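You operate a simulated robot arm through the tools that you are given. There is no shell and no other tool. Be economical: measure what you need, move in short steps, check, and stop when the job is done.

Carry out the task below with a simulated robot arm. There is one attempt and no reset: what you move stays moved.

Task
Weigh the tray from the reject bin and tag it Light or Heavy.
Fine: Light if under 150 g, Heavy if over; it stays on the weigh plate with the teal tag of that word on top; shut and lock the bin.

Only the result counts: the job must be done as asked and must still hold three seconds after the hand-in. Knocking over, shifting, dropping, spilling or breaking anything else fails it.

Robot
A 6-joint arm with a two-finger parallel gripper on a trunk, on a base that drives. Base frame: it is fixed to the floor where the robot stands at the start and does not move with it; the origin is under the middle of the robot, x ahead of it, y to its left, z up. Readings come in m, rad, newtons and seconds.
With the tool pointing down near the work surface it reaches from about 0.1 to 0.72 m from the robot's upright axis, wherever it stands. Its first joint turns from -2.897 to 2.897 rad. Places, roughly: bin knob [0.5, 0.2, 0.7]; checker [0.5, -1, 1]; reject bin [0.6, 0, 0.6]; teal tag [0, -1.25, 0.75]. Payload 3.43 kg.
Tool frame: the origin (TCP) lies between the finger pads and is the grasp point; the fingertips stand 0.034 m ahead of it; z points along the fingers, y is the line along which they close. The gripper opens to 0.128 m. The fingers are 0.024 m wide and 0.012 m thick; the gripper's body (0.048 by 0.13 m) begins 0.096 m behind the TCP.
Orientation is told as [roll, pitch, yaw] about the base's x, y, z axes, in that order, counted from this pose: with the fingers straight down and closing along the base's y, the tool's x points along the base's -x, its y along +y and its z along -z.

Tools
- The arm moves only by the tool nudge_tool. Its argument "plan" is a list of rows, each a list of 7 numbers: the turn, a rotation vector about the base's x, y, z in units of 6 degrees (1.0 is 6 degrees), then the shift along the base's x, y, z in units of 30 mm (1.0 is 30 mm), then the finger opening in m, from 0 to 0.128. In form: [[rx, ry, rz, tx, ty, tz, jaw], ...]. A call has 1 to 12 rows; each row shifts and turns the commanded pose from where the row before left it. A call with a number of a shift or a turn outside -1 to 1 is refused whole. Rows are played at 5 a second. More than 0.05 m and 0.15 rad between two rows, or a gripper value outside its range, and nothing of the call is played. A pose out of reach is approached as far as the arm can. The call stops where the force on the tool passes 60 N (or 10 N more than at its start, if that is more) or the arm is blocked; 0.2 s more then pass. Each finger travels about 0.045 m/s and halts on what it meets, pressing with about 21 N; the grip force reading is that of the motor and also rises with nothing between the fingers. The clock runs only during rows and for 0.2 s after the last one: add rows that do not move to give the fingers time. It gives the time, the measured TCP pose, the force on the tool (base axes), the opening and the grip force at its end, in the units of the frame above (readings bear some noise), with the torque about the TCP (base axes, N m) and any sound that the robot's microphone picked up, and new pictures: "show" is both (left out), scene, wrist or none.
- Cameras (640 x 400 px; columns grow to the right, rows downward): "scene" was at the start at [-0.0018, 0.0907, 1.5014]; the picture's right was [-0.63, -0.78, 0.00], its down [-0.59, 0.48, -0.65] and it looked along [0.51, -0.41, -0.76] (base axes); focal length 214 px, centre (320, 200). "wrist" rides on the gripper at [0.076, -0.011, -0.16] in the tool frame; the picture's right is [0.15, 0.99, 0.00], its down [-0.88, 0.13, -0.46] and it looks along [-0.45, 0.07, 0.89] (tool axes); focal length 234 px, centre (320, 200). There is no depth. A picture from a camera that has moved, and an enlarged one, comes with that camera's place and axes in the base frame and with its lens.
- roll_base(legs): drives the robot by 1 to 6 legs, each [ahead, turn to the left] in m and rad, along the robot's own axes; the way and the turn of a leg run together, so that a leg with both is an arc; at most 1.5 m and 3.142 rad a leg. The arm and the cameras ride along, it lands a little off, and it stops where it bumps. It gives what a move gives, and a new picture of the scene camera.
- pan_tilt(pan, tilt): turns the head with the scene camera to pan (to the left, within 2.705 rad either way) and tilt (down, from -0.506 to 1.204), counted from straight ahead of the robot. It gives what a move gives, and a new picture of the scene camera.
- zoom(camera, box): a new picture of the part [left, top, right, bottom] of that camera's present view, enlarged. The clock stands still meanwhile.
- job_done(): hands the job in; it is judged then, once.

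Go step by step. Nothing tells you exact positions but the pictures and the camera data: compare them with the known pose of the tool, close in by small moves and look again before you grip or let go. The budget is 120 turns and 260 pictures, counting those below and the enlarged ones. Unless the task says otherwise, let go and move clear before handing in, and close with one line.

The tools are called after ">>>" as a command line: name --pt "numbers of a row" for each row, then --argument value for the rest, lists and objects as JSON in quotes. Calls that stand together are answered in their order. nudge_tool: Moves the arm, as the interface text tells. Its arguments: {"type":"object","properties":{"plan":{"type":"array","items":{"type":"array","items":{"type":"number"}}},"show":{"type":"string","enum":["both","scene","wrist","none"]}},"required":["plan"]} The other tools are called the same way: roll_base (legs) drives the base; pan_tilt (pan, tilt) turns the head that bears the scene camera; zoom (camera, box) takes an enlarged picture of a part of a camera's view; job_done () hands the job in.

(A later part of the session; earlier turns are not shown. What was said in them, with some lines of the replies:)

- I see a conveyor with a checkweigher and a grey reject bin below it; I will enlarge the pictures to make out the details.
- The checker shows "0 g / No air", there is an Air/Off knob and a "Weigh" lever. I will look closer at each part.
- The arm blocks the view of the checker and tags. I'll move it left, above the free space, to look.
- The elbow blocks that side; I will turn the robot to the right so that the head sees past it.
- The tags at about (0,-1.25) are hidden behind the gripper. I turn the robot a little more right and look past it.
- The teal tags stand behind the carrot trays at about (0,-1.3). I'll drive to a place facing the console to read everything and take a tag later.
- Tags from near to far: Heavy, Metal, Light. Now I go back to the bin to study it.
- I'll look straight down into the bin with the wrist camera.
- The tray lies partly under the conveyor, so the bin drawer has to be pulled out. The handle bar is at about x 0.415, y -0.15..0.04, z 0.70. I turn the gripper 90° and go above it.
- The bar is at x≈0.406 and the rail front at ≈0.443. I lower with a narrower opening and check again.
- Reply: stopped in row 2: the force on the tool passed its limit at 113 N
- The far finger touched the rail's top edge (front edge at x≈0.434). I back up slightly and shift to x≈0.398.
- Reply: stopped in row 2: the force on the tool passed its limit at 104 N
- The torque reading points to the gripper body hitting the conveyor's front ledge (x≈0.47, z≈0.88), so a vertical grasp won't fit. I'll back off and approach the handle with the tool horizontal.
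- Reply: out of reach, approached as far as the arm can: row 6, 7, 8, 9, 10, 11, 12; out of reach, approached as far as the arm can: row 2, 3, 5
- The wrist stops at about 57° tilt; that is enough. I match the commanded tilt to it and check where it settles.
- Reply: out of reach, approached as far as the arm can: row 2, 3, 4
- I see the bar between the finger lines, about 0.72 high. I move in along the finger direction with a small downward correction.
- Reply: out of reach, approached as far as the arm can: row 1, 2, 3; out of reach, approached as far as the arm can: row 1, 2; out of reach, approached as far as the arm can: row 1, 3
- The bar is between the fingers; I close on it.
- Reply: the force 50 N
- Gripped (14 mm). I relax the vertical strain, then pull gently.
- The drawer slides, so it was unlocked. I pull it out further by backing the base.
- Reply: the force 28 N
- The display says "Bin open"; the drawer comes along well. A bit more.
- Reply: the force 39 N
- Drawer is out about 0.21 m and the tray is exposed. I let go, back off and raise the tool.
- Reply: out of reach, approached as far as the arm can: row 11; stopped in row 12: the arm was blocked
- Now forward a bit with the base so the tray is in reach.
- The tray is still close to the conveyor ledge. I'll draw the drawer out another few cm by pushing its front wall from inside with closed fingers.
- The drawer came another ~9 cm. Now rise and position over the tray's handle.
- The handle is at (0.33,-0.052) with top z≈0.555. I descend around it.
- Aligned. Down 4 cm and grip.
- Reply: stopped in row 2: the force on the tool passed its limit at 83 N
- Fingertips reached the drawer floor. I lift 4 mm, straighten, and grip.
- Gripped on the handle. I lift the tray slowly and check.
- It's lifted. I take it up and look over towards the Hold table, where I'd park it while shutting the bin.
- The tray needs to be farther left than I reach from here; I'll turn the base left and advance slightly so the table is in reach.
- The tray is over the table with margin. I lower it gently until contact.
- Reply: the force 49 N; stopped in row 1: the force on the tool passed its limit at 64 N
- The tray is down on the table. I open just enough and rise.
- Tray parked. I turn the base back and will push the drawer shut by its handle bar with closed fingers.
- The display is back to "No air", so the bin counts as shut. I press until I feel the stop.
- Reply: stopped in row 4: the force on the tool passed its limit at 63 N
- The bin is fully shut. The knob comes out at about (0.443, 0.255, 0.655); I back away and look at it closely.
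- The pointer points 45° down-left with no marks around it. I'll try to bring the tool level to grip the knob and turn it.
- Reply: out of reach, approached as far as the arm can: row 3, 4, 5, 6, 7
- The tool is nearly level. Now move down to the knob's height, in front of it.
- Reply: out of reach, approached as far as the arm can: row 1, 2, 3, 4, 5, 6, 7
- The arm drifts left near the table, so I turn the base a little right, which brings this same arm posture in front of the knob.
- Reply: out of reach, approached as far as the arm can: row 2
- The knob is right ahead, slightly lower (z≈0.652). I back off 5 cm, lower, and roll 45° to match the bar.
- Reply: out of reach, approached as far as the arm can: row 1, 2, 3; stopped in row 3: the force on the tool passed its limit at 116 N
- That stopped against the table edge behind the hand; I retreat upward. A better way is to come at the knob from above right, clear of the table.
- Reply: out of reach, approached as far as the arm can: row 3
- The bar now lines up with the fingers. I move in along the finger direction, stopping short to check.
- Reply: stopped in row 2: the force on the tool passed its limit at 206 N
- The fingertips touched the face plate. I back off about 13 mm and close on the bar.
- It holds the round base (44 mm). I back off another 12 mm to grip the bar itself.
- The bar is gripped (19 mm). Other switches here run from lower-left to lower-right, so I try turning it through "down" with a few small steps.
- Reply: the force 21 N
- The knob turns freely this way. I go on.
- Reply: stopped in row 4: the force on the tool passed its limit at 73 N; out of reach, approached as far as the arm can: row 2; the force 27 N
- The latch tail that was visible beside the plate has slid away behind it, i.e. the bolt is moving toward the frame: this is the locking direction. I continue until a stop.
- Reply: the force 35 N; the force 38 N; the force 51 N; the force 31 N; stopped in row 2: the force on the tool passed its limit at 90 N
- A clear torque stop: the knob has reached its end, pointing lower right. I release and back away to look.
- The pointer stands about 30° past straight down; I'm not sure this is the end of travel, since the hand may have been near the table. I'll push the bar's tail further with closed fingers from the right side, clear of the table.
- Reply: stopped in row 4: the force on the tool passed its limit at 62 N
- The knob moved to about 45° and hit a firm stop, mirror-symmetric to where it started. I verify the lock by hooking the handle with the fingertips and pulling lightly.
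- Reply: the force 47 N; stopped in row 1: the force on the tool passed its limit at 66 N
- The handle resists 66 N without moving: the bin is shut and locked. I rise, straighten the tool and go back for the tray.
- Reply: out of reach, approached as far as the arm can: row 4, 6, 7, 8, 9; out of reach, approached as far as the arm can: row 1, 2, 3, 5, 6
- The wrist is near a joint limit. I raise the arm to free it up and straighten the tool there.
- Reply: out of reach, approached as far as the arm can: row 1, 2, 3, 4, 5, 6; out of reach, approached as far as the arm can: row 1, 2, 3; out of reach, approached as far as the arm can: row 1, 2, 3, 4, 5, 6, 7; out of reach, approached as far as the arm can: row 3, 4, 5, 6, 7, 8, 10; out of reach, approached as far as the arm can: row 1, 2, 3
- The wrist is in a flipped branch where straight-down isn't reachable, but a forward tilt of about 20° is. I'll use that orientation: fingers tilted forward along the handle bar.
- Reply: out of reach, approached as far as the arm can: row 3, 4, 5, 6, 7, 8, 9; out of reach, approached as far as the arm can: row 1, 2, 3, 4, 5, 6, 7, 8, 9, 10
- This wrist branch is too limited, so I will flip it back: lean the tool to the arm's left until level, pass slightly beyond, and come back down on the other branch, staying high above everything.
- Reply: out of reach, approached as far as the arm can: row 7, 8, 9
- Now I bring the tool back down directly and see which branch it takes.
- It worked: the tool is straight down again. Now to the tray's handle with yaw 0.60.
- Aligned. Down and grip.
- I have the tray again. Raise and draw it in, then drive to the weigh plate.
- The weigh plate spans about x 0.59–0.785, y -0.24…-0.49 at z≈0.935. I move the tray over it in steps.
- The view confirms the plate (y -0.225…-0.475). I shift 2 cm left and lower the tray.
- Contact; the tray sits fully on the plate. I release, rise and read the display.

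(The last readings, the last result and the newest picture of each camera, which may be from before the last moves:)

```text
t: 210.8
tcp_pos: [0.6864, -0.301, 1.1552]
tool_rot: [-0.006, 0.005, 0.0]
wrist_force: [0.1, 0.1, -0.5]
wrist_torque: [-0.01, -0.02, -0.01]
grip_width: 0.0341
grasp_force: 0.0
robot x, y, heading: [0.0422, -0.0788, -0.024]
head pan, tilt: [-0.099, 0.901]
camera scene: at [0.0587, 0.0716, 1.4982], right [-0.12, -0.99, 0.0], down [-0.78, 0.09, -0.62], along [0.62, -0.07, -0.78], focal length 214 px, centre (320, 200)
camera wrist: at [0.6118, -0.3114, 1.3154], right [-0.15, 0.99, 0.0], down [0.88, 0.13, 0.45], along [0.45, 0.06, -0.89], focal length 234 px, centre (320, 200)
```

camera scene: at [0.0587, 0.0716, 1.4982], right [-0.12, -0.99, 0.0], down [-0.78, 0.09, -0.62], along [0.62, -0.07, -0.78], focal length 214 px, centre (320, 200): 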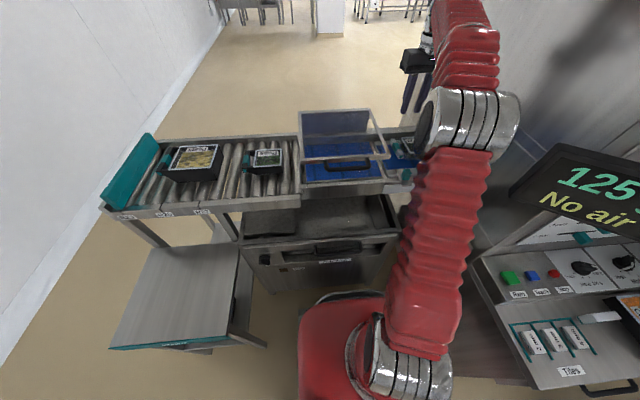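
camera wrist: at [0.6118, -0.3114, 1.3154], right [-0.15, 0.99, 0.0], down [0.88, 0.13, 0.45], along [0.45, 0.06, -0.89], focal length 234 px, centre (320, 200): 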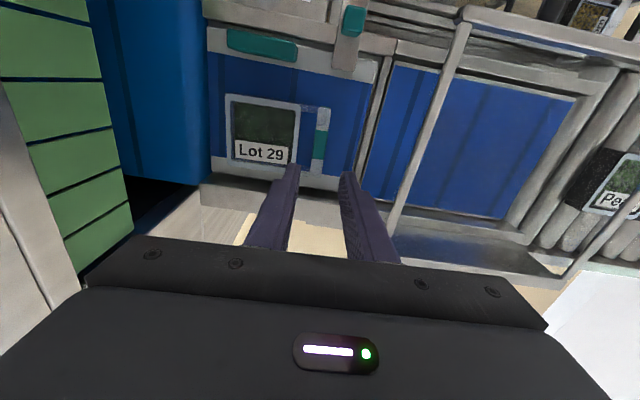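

The display reads 125 g, so the tag must be "Light". I retract the arm and drive to the tags.

>>> nudge_tool --pt "0 0 0 -0.96 0.3 0 0.034" --pt "0 0 0 -0.96 0.5 0 0.034" --pt "0 0 0 -0.96 0.5 0 0.034" --pt "0 0 0 -0.96 0.5 0 0.034" --pt "0 0 0 -0.96 0.5 0 0.034" --pt "0 0 0 -0.96 0.5 0 0.05" --pt "0 0 0 -0.96 0.5 0 0.05" --pt "0 0 0 -0.96 0.5 0 0.05" --pt "0 0 0 -0.96 0.5 0 0.05" --pt "0 0 0 -0.96 0.5 0 0.05" --pt "0 0 0 -0.96 0.5 0 0.05" --show "none"

>>> roll_base --legs '[[-0.35, 0], [0, -1.66]]'

>>> roll_base --legs '[[0.73, 0], [0, 0.75]]'

>>> pan_tilt --pan 0.2 --tilt 0.9

```text
t: 213.2
tcp_pos: [0.3689, -0.1436, 1.1583]
tool_rot: [-0.006, 0.005, 0.0]
wrist_force: [0.4, 0.2, -0.6]
wrist_torque: [0.01, 0.01, 0.02]
grip_width: 0.0499
grasp_force: 0.1
robot x, y, heading: [0.038, -0.0782, -0.021]
head pan, tilt: [-0.099, 0.901]
```

```text
t: 221.6
tcp_pos: [-0.3819, -0.3975, 1.1585]
tool_rot: [-0.005, 0.006, -1.593]
wrist_force: [-0.8, 0.3, -0.6]
wrist_torque: [-0.02, 0.05, -0.02]
grip_width: 0.05
grasp_force: 0.1
robot x, y, heading: [-0.2866, -0.0715, -1.609]
head pan, tilt: [-0.099, 0.901]
camera scene: at [-0.1374, -0.0929, 1.4982], right [-0.99, 0.14, 0.0], down [0.11, 0.78, -0.62], along [-0.08, -0.62, -0.78], focal length 214 px, centre (320, 200)
```

scene: 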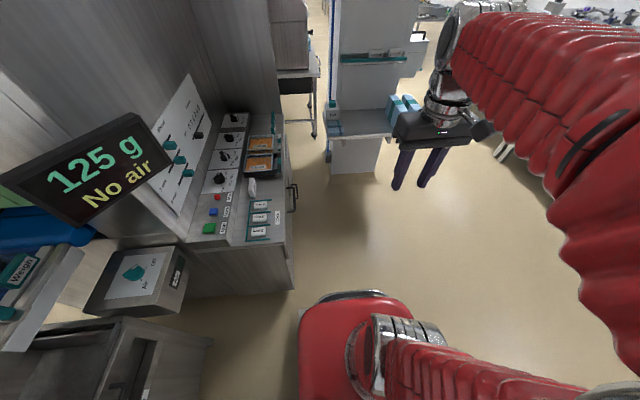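

```text
t: 228.0
tcp_pos: [-0.3315, -1.1162, 1.16]
tool_rot: [-0.005, 0.005, -1.325]
wrist_force: [-0.7, 0.3, -0.5]
wrist_torque: [0.06, -0.02, 0.03]
grip_width: 0.0501
grasp_force: 0.0
robot x, y, heading: [-0.3343, -0.7791, -1.444]
head pan, tilt: [-0.099, 0.901]
stopped in leg 2: the robot was blocked; the commanded pose is now the measured one
camera scene: at [-0.1863, -0.7753, 1.4982], right [-1.0, -0.03, 0.0], down [-0.02, 0.78, -0.62], along [0.02, -0.62, -0.78], focal length 214 px, centre (320, 200)
```

scene: 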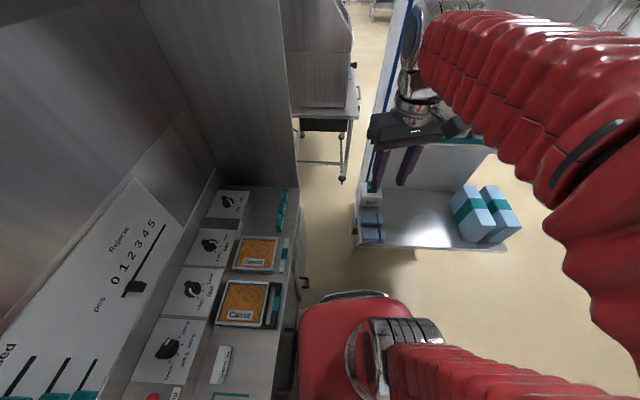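

```text
t: 228.8
tcp_pos: [-0.3315, -1.1156, 1.1597]
tool_rot: [-0.005, 0.004, -1.327]
wrist_force: [-0.3, -0.4, 0.3]
wrist_torque: [0.07, 0.0, -0.01]
grip_width: 0.0501
grasp_force: 0.0
robot x, y, heading: [-0.3364, -0.7814, -1.447]
head pan, tilt: [0.201, 0.901]
camera scene: at [-0.1642, -0.7714, 1.4982], right [-0.95, -0.32, 0.0], down [-0.25, 0.74, -0.62], along [0.2, -0.59, -0.78], focal length 214 px, centre (320, 200)
```

scene: 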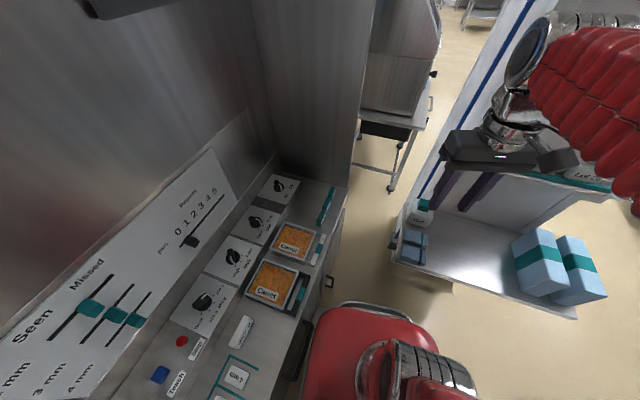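

125 g is clear: "Light". The base bumped lightly and stopped, but the tags are within reach from here; I look at them closely.

>>> zoom --camera "scene" --box '[290, 170, 360, 240]'

>>> nudge_tool --pt "0 0 -0.3 1 0 0 0.06" --pt "0 0 -0.3 1 0 0 0.06" --pt "0 0 -0.3 1 -0.3 0 0.06" --pt "0 0 -0.3 1 -0.5 0 0.06" --pt "0 0 -0.3 1 -0.7 0 0.06" --pt "0 0 -0.3 1 -0.7 0 0.06" --pt "0 0 -0.3 1 -0.7 0 0.06" --pt "0 0 -0.3 1 -0.7 0 0.06" --pt "0 0 0 1 -0.7 -0.5 0.06" --pt "0 0 0 1 -0.5 -1 0.06" --pt "0 0 0 0.4 -0.5 -1 0.06" --pt "0 0 0 0 0 0 0.06" --show "wrist"

```text
5.71 times, centred on (325, 205) of scene
camera zoom: at [-0.1642, -0.7714, 1.4982], right [-0.95, -0.32, 0.0], down [-0.25, 0.74, -0.62], along [0.2, -0.59, -0.78], focal length 1226 px, centre (291, 171)
```

zoom: 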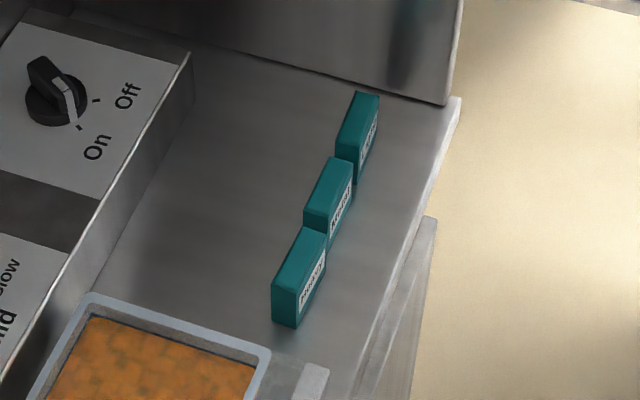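

```text
t: 231.4
tcp_pos: [-0.018, -1.2744, 1.0849]
tool_rot: [-0.005, 0.004, -1.578]
wrist_force: [0.1, 0.3, 0.2]
wrist_torque: [-0.02, -0.04, 0.0]
grip_width: 0.06
grasp_force: 0.0
robot x, y, heading: [-0.3373, -0.7777, -1.443]
head pan, tilt: [0.201, 0.901]
camera wrist: at [-0.028, -1.1982, 1.2442], right [0.99, 0.14, 0.0], down [0.13, -0.88, 0.45], along [0.06, -0.45, -0.89], focal length 234 px, centre (320, 200)
```

wrist: 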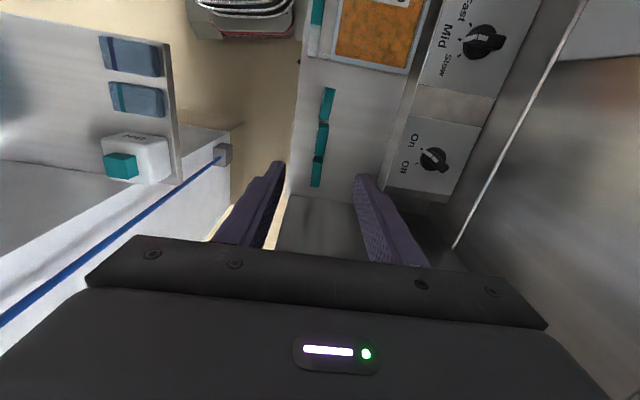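

>>> nudge_tool --pt "0 0 0 0 -0.9 -0.5 0.06" --pt "0 0 0 0 -0.9 -0.7 0.06" --pt "0 0 0 0 -0.85 -1 0.06" --pt "0 0 0 0 0 -1 0.06" --pt "0 0 0 0 0 -1 0.06" --pt "0 0 0 0 0 -1 0.06" --pt "0 0 0 0 0 0 0.06" --show "wrist"

>>> zoom --camera "wrist" --box '[230, 60, 430, 240]'

```text
t: 233.0
tcp_pos: [-0.0189, -1.3578, 0.9317]
tool_rot: [-0.005, 0.006, -1.578]
wrist_force: [0.4, -1.2, 0.2]
wrist_torque: [0.0, 0.0, 0.02]
grip_width: 0.0602
grasp_force: 0.2
robot x, y, heading: [-0.3354, -0.778, -1.444]
head pan, tilt: [0.201, 0.901]
camera wrist: at [-0.0279, -1.2819, 1.0906], right [0.99, 0.14, 0.0], down [0.13, -0.88, 0.45], along [0.06, -0.45, -0.89], focal length 234 px, centre (320, 200)
```

wrist: 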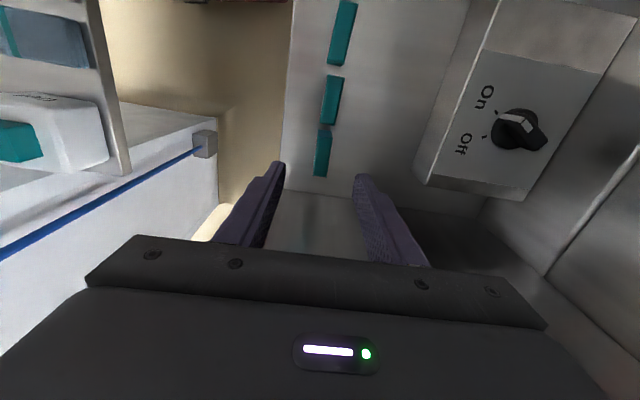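

```text
2.22 times, centred on (330, 150) of wrist
camera zoom: at [-0.0279, -1.2819, 1.0906], right [0.99, 0.14, 0.0], down [0.13, -0.88, 0.45], along [0.06, -0.45, -0.89], focal length 520 px, centre (298, 311)
```

zoom: 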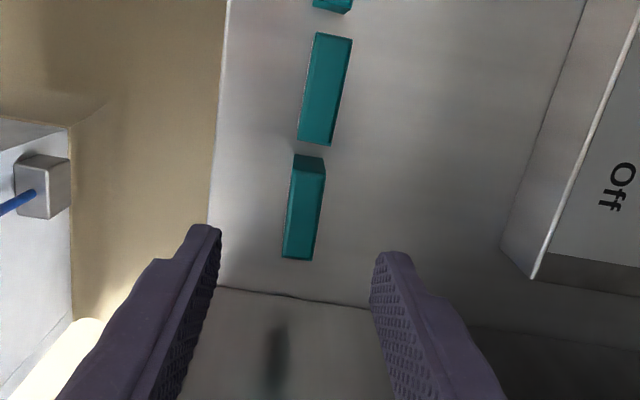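

>>> nudge_tool --pt "0 0 0 0.1 -0.2 -1 0.05" --pt "0 0 0 0.05 -0.1 -1 0.05" --pt "0 0 0 0 0 -1 0.05" --pt "0 0 0 0 0 0 0.05" --show "wrist"

>>> zoom --camera "wrist" --box '[230, 60, 430, 240]'

```text
t: 234.0
tcp_pos: [-0.0146, -1.3681, 0.8404]
tool_rot: [-0.005, 0.006, -1.576]
wrist_force: [0.2, 0.1, -1.2]
wrist_torque: [0.02, 0.03, 0.03]
grip_width: 0.05
grasp_force: 0.1
robot x, y, heading: [-0.3352, -0.7806, -1.446]
head pan, tilt: [0.201, 0.901]
camera wrist: at [-0.0232, -1.2917, 0.9999], right [0.99, 0.14, 0.0], down [0.13, -0.88, 0.45], along [0.06, -0.45, -0.89], focal length 234 px, centre (320, 200)
```

wrist: 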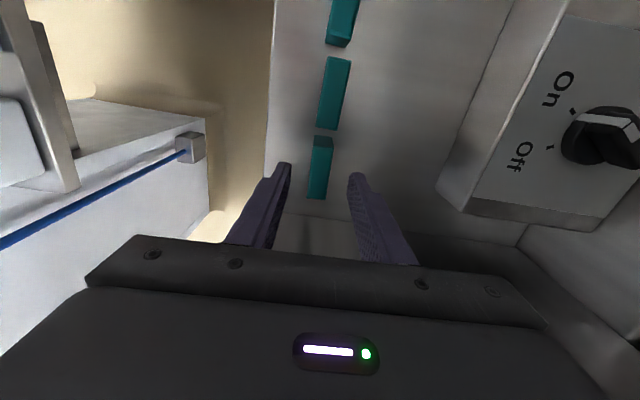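

```text
2.22 times, centred on (330, 150) of wrist
camera zoom: at [-0.0232, -1.2917, 0.9999], right [0.99, 0.14, 0.0], down [0.13, -0.88, 0.45], along [0.06, -0.45, -0.89], focal length 520 px, centre (298, 311)
```

zoom: 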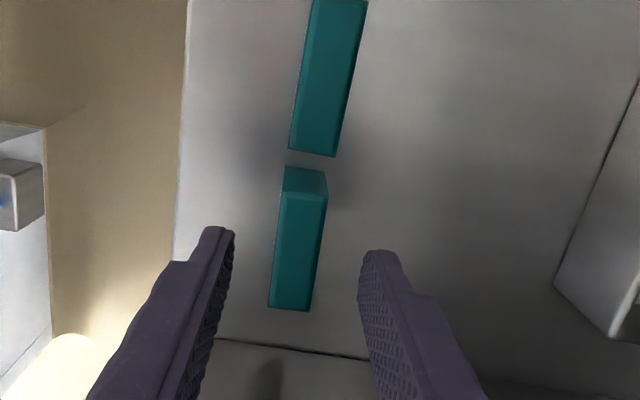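

Light's top is at about (-0.012,-1.374,0.774). I descend over it and grip.

>>> nudge_tool --pt "0 0 0 0.06 -0.2 -0.6 0.05" --pt "0 0 0 0 0 -0.6 0.05" --pt "0 0 0 0 0 -0.4 0.05" --pt "0 0 0 0 0 -0.3 0.05" --pt "0 0 0 0 0 0 0.03" --pt "0 0 0 0 0 0 0.01" --pt "0 0 0 0 0 0 0.0" --pt "0 0 0 0 0 0 0.0" --show "wrist"

```text
t: 235.8
tcp_pos: [-0.0133, -1.3715, 0.7829]
tool_rot: [-0.006, 0.005, -1.578]
wrist_force: [-0.8, 1.0, -0.2]
wrist_torque: [0.02, 0.01, -0.02]
grip_width: 0.0186
grasp_force: 21.0
robot x, y, heading: [-0.3354, -0.7787, -1.445]
head pan, tilt: [0.201, 0.901]
camera wrist: at [-0.023, -1.2961, 0.9429], right [0.99, 0.14, 0.0], down [0.13, -0.88, 0.45], along [0.06, -0.45, -0.89], focal length 234 px, centre (320, 200)
```

wrist: 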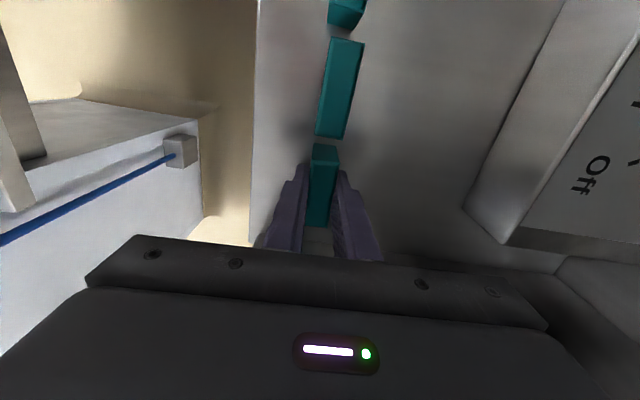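

Gripped. Lift, retract, and drive back to the weigh plate.

>>> nudge_tool --pt "0 0 0 0 0 0.5 0.0" --pt "0 0 0 0 0 1 0.0" --pt "0 0 0 0 0 1 0.0" --pt "0 0 0 0 0 1 0.0" --pt "0 0 0 0 0 1 0.0" --pt "0 0 0 0 0 1 0.0" --pt "0 0 0 0 0 1 0.0" --pt "0 0 0 0 0 1 0.0" --pt "0 0 0 0 0.3 1 0.0" --pt "0 0 0 0 0.5 1 0.0" --pt "0 0 0 -0.5 0.7 1 0.0" --pt "0 0 0 -1 0.7 1 0.0" --show "wrist"

>>> nudge_tool --pt "0 0 0.3 -1 0.8 0.5 0.0" --pt "0 0 0.3 -1 0.8 0 0.0" --pt "0 0 0.3 -1 0.8 0 0.0" --pt "0 0 0.3 -1 0.8 0 0.0" --pt "0 0 0.3 -1 0.8 0 0.0" --pt "0 0 0 -1 0.8 0 0.0" --pt "0 0 0 -1 0.8 0 0.0" --pt "0 0 0 -1 0.5 0 0.0" --pt "0 0 0 -1 0 0 0.0" --pt "0 0 0 0 0 0 0.0" --show "none"

>>> roll_base --legs '[[-0.73, 0], [0, 1.425]]'

```text
t: 238.4
tcp_pos: [-0.0605, -1.3059, 1.1239]
tool_rot: [-0.005, 0.007, -1.578]
wrist_force: [-0.8, -0.7, -1.2]
wrist_torque: [0.04, 0.0, 0.0]
grip_width: 0.0184
grasp_force: 20.8
robot x, y, heading: [-0.3364, -0.7815, -1.444]
head pan, tilt: [0.201, 0.901]
camera wrist: at [-0.0703, -1.2312, 1.2833], right [0.99, 0.14, 0.0], down [0.13, -0.88, 0.45], along [0.06, -0.45, -0.89], focal length 234 px, centre (320, 200)
```

wrist: 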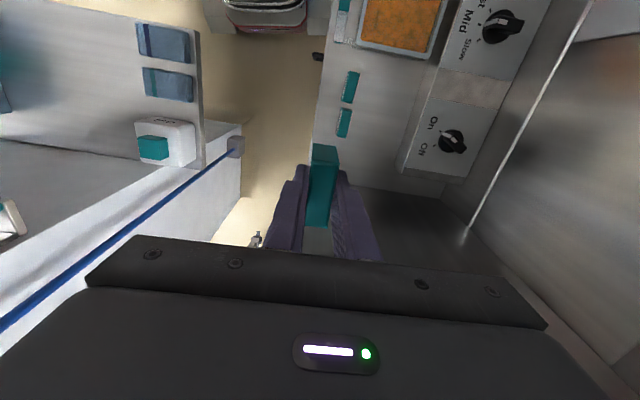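

```text
t: 240.6
tcp_pos: [-0.3289, -1.1198, 1.1416]
tool_rot: [-0.005, 0.006, -1.42]
wrist_force: [-0.6, 0.3, -0.8]
wrist_torque: [0.02, 0.0, -0.03]
grip_width: 0.0184
grasp_force: 21.5
robot x, y, heading: [-0.3349, -0.779, -1.447]
head pan, tilt: [0.201, 0.901]
```

```text
t: 250.8
tcp_pos: [-0.0835, -0.1022, 1.1409]
tool_rot: [-0.006, 0.005, 0.036]
wrist_force: [-0.7, 0.5, -0.3]
wrist_torque: [-0.01, 0.0, 0.02]
grip_width: 0.0184
grasp_force: 20.4
robot x, y, heading: [-0.4232, -0.0934, 0.003]
head pan, tilt: [0.201, 0.901]
camera scene: at [-0.4102, 0.0813, 1.4982], right [0.2, -0.98, 0.0], down [-0.77, -0.16, -0.62], along [0.61, 0.13, -0.78], focal length 214 px, centre (320, 200)
```

scene: 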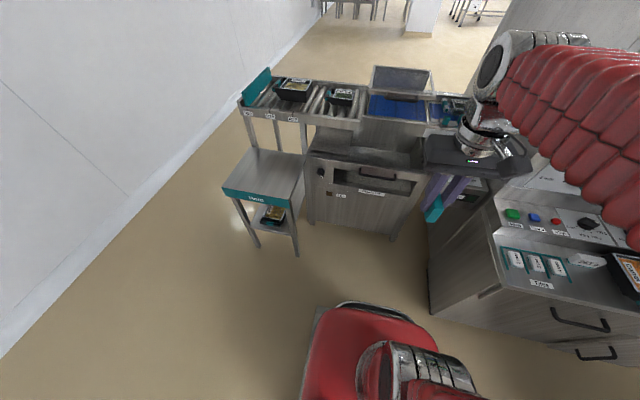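

The tag is held. I drive forward and swing it over the tray.

>>> roll_base --legs '[[0.48, 0]]'

>>> nudge_tool --pt "0 0 -0.35 1 -0.5 0 0.0" --pt "0 0 0 1 -0.5 0 0.0" --pt "0 0 0 1 -0.5 0 0.0" --pt "0 0 0 1 -0.5 0 0.0" --pt "0 0 0 1 -0.8 0 0.0" --pt "0 0 0 1 -0.8 0 0.0" --pt "0 0 0 1 -1 0 0.0" --pt "0 0 0 0.8 -1 0 0.0" --pt "0 0 0 0.8 -1 0 0.0" --pt "0 0 0 0.7 -1 0 0.0" --pt "0 0 0 0 0 0 0.0" --show "both"

```text
t: 254.5
tcp_pos: [0.408, -0.1013, 1.1422]
tool_rot: [-0.006, 0.004, 0.028]
wrist_force: [-0.3, 0.1, -0.5]
wrist_torque: [0.0, -0.02, -0.01]
grip_width: 0.0184
grasp_force: 21.1
robot x, y, heading: [0.072, -0.0909, -0.001]
head pan, tilt: [0.201, 0.901]
camera scene: at [0.0831, 0.0831, 1.4982], right [0.2, -0.98, 0.0], down [-0.77, -0.16, -0.62], along [0.61, 0.12, -0.78], focal length 214 px, centre (320, 200)
```

scene: 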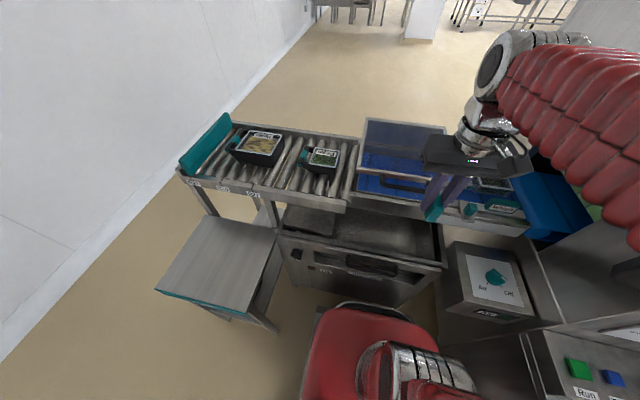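

```text
t: 256.9
tcp_pos: [0.6888, -0.3284, 1.1436]
tool_rot: [-0.006, 0.005, -0.006]
wrist_force: [0.0, 1.0, -0.7]
wrist_torque: [-0.01, -0.01, 0.01]
grip_width: 0.0183
grasp_force: 21.1
robot x, y, heading: [0.0704, -0.0869, 0.001]
head pan, tilt: [0.201, 0.901]
camera scene: at [0.0835, 0.0831, 1.4982], right [0.2, -0.98, 0.0], down [-0.77, -0.16, -0.62], along [0.61, 0.12, -0.78], focal length 214 px, centre (320, 200)
camera wrist: at [0.6145, -0.3385, 1.3035], right [-0.14, 0.99, 0.0], down [0.88, 0.13, 0.45], along [0.45, 0.06, -0.89], focal length 234 px, centre (320, 200)
```

scene: 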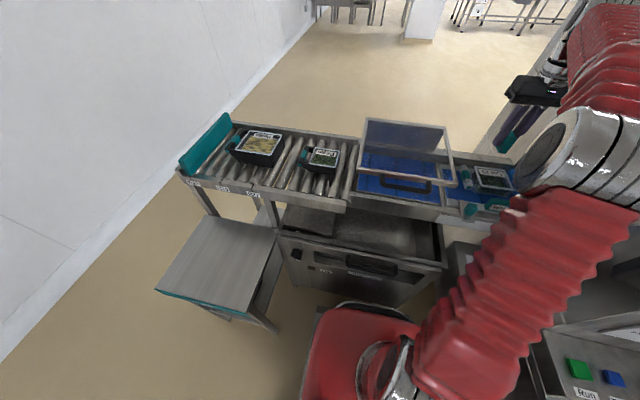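
wrist: 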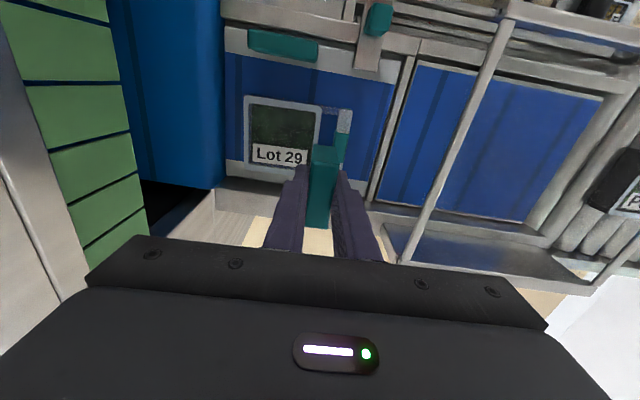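

The tray centre is at (0.687,-0.38). I move over it and lower to just above.

>>> nudge_tool --pt "0 0 0 0 -0.9 0 0.0" --pt "0 0 0 0 -0.83 -0.3 0.0" --pt "0 0 0 0 0 -1 0.0" --pt "0 0 0 0 0 -1 0.0" --pt "0 0 0 0 0 -0.7 0.0" --pt "0 0 0 0 0 0 0.0" --show "wrist"

```text
t: 258.3
tcp_pos: [0.6874, -0.382, 1.0537]
tool_rot: [-0.004, 0.004, -0.007]
wrist_force: [0.3, 0.2, -0.4]
wrist_torque: [0.0, 0.02, -0.02]
grip_width: 0.0183
grasp_force: 21.1
robot x, y, heading: [0.0692, -0.0897, 0.001]
head pan, tilt: [0.201, 0.901]
camera wrist: at [0.6129, -0.3912, 1.2131], right [-0.14, 0.99, 0.0], down [0.88, 0.13, 0.45], along [0.45, 0.06, -0.89], focal length 234 px, centre (320, 200)
```

wrist: 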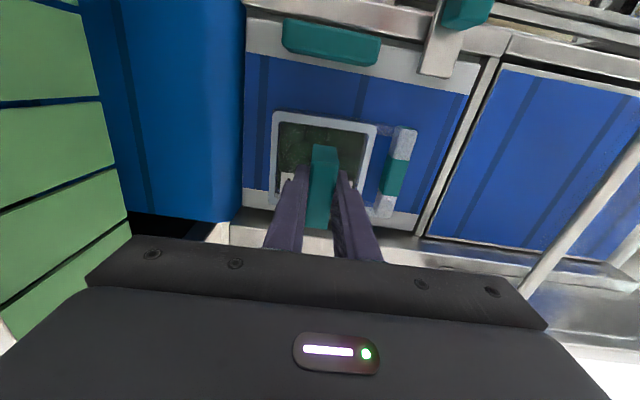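

>>> nudge_tool --pt "0 0 0 0 0 -0.3 0.0" --pt "0 0 0 0 0 -0.2 0.0" --pt "0 0 0 0 0 0 0.0" --show "none"

>>> nudge_tool --pt "0 0 0 0 0 -0.13 0.0" --pt "0 0 0 0 0 0 0.0" --show "none"

>>> nudge_tool --pt "0 0 0 0 0 -0.1 0.0" --pt "0 0 0 0 0 0 0.0" --show "wrist"

```text
t: 259.1
tcp_pos: [0.6873, -0.3824, 1.0388]
tool_rot: [-0.006, 0.004, -0.007]
wrist_force: [-0.2, 0.2, -1.5]
wrist_torque: [-0.02, -0.01, 0.01]
grip_width: 0.0185
grasp_force: 20.7
robot x, y, heading: [0.0708, -0.0894, 0.003]
head pan, tilt: [0.201, 0.901]
```

```text
t: 259.7
tcp_pos: [0.6878, -0.3811, 1.0337]
tool_rot: [-0.007, 0.005, -0.008]
wrist_force: [0.3, 0.9, -1.4]
wrist_torque: [0.0, 0.01, 0.01]
grip_width: 0.0181
grasp_force: 21.2
robot x, y, heading: [0.0652, -0.0901, -0.001]
head pan, tilt: [0.201, 0.901]
```

```text
t: 260.3
tcp_pos: [0.6885, -0.3816, 1.031]
tool_rot: [-0.005, 0.006, -0.007]
wrist_force: [0.5, -0.9, -0.9]
wrist_torque: [-0.02, 0.03, 0.01]
grip_width: 0.0184
grasp_force: 20.8
robot x, y, heading: [0.0714, -0.0868, -0.0]
head pan, tilt: [0.201, 0.901]
camera wrist: at [0.6131, -0.3922, 1.1906], right [-0.14, 0.99, 0.0], down [0.88, 0.13, 0.45], along [0.45, 0.06, -0.89], focal length 234 px, centre (320, 200)
```

wrist: 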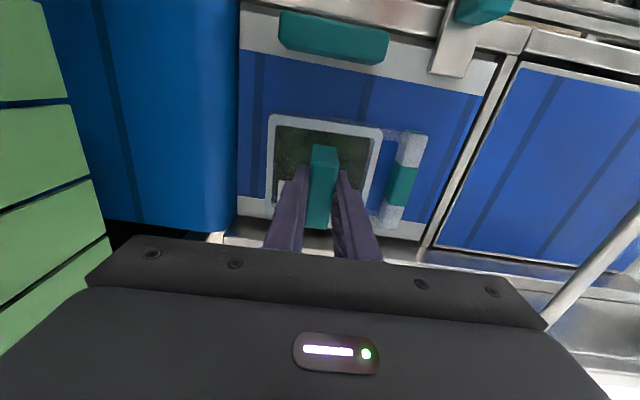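

>>> nudge_tool --pt "0 0 0 0 0 -0.1 0.0" --pt "0 0 0 0 0 0 0.0" --show "none"

>>> nudge_tool --pt "0 0 0 0 0 -0.1 0.0" --pt "0 0 0 0 0 0 0.0" --show "none"

>>> nudge_tool --pt "0 0 0 0 0 -0.1 0.0" --pt "0 0 0 0 0 0 0.0" --show "wrist"

```text
t: 260.9
tcp_pos: [0.6869, -0.3833, 1.0272]
tool_rot: [-0.004, 0.005, -0.006]
wrist_force: [0.3, 0.7, -0.5]
wrist_torque: [0.0, 0.03, -0.01]
grip_width: 0.0183
grasp_force: 20.7
robot x, y, heading: [0.072, -0.0897, 0.001]
head pan, tilt: [0.201, 0.901]
```

```text
t: 261.5
tcp_pos: [0.6874, -0.3825, 1.0269]
tool_rot: [-0.007, 0.002, -0.005]
wrist_force: [-0.8, 1.2, 17.0]
wrist_torque: [0.09, 0.19, 0.02]
grip_width: 0.0182
grasp_force: 21.0
robot x, y, heading: [0.0702, -0.0862, -0.002]
head pan, tilt: [0.201, 0.901]
```

```text
t: 262.1
tcp_pos: [0.6874, -0.382, 1.0227]
tool_rot: [-0.006, 0.004, -0.008]
wrist_force: [-1.0, -4.5, 19.1]
wrist_torque: [-0.07, -0.05, -0.01]
grip_width: 0.0187
grasp_force: 21.0
robot x, y, heading: [0.0704, -0.0926, -0.001]
head pan, tilt: [0.201, 0.901]
camera wrist: at [0.6135, -0.3913, 1.1836], right [-0.14, 0.99, -0.01], down [0.88, 0.13, 0.45], along [0.45, 0.06, -0.89], focal length 234 px, centre (320, 200)
```

wrist: 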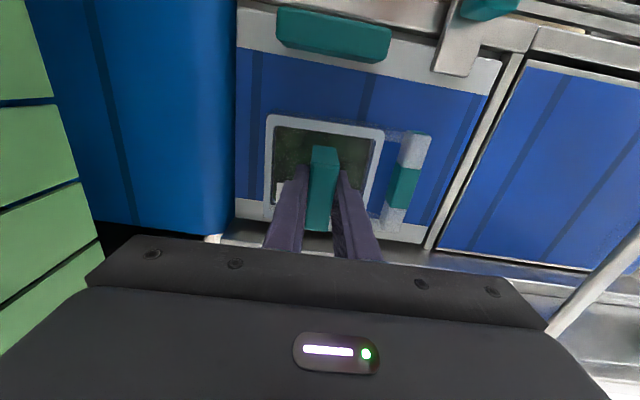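

The tag rests on the tray. I ease up slightly, open the fingers and rise straight up.

>>> nudge_tool --pt "0 0 0 0 0 0.08 0.0" --pt "0 0 0 0 0 0 0.025" --pt "0 0 0 0 0 0 0.036" --pt "0 0 0 0 0 0 0.04" --pt "0 0 0 0 0 0.4 0.04" --pt "0 0 0 0 0 0.7 0.04" --pt "0 0 0 0 0 1 0.04" --pt "0 0 0 0 0 1 0.04" --pt "0 0 0 0 0 1 0.04" --pt "0 0 0 0 0 0 0.04" --show "both"

>>> zoom --camera "wrist" --box '[220, 80, 420, 240]'

```text
t: 264.3
tcp_pos: [0.6862, -0.3804, 1.1473]
tool_rot: [-0.005, 0.007, -0.008]
wrist_force: [-0.6, 0.1, -0.4]
wrist_torque: [-0.01, 0.01, 0.01]
grip_width: 0.0401
grasp_force: 0.0
robot x, y, heading: [0.0676, -0.0906, -0.0]
head pan, tilt: [0.201, 0.901]
camera scene: at [0.0835, 0.0831, 1.4982], right [0.2, -0.98, 0.0], down [-0.77, -0.16, -0.62], along [0.61, 0.12, -0.78], focal length 214 px, centre (320, 200)
camera wrist: at [0.6113, -0.3896, 1.3069], right [-0.14, 0.99, 0.0], down [0.88, 0.13, 0.45], along [0.45, 0.06, -0.89], focal length 234 px, centre (320, 200)
```

scene: 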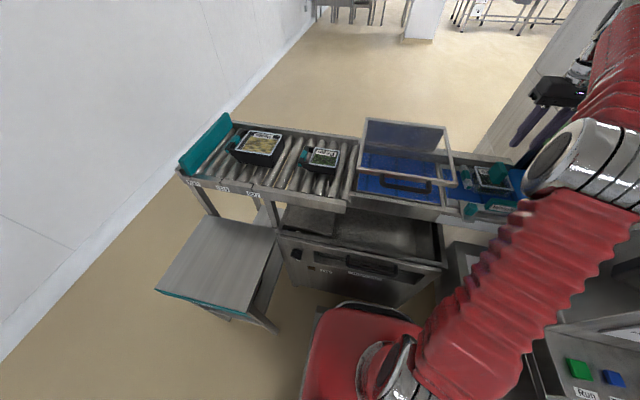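
wrist: 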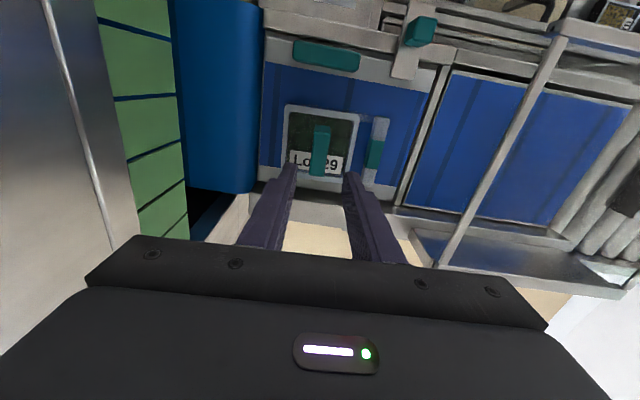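

```text
2.50 times, centred on (320, 160) of wrist
camera zoom: at [0.6113, -0.3896, 1.3069], right [-0.14, 0.99, 0.0], down [0.88, 0.13, 0.45], along [0.45, 0.06, -0.89], focal length 585 px, centre (320, 300)
```

zoom: 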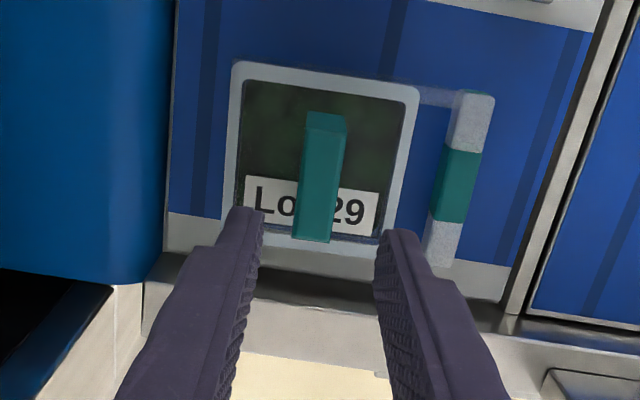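

The Light tag stands on the tray on the weigh plate, and the bin is shut and locked. I draw the arm clear and hand in.

>>> nudge_tool --pt "0 0 0 0 0 0.5 0.04" --pt "0 0 0 -0.9 0.4 0 0.04" --pt "0 0 0 -0.9 0.5 0 0.04" --pt "0 0 0 -0.9 0.5 0 0.04" --pt "0 0 0 -0.9 0.5 0 0.04" --pt "0 0 0 -0.9 0.5 0 0.04" --pt "0 0 0 0 0 0 0.04" --show "scene"

>>> zoom --camera "scene" --box '[270, 150, 530, 300]'

```text
t: 265.9
tcp_pos: [0.5535, -0.3114, 1.1626]
tool_rot: [-0.006, 0.004, -0.006]
wrist_force: [-0.3, 0.2, 0.8]
wrist_torque: [0.0, 0.03, -0.03]
grip_width: 0.0398
grasp_force: 0.0
robot x, y, heading: [0.0709, -0.0913, 0.001]
head pan, tilt: [0.201, 0.901]
camera scene: at [0.0833, 0.0831, 1.4982], right [0.2, -0.98, 0.0], down [-0.77, -0.16, -0.62], along [0.61, 0.12, -0.78], focal length 214 px, centre (320, 200)
```

scene: 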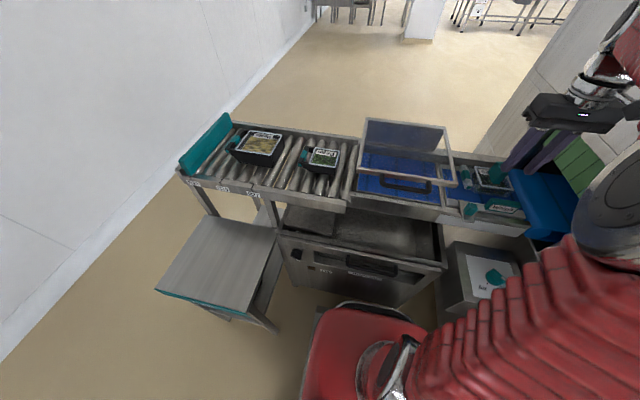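

```text
2.46 times, centred on (400, 225) of scene
camera zoom: at [0.0833, 0.0831, 1.4982], right [0.2, -0.98, 0.0], down [-0.77, -0.16, -0.62], along [0.61, 0.12, -0.78], focal length 528 px, centre (123, 138)
```

zoom: 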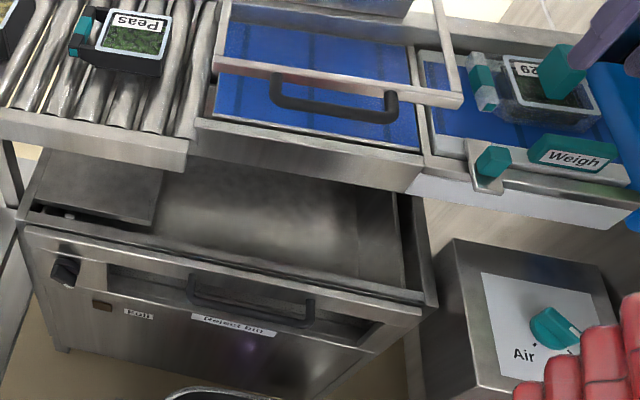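

Tray and tag stand as wanted, and the bin is shut with its knob turned; handing in.

>>> job_done

```text
The job is handed in.
```

The Lot 29 tray reads 125 g. It stays on the weigh plate with the teal "Light" tag on top, and the bin is shut and locked; its handle held against a 66 N pull.
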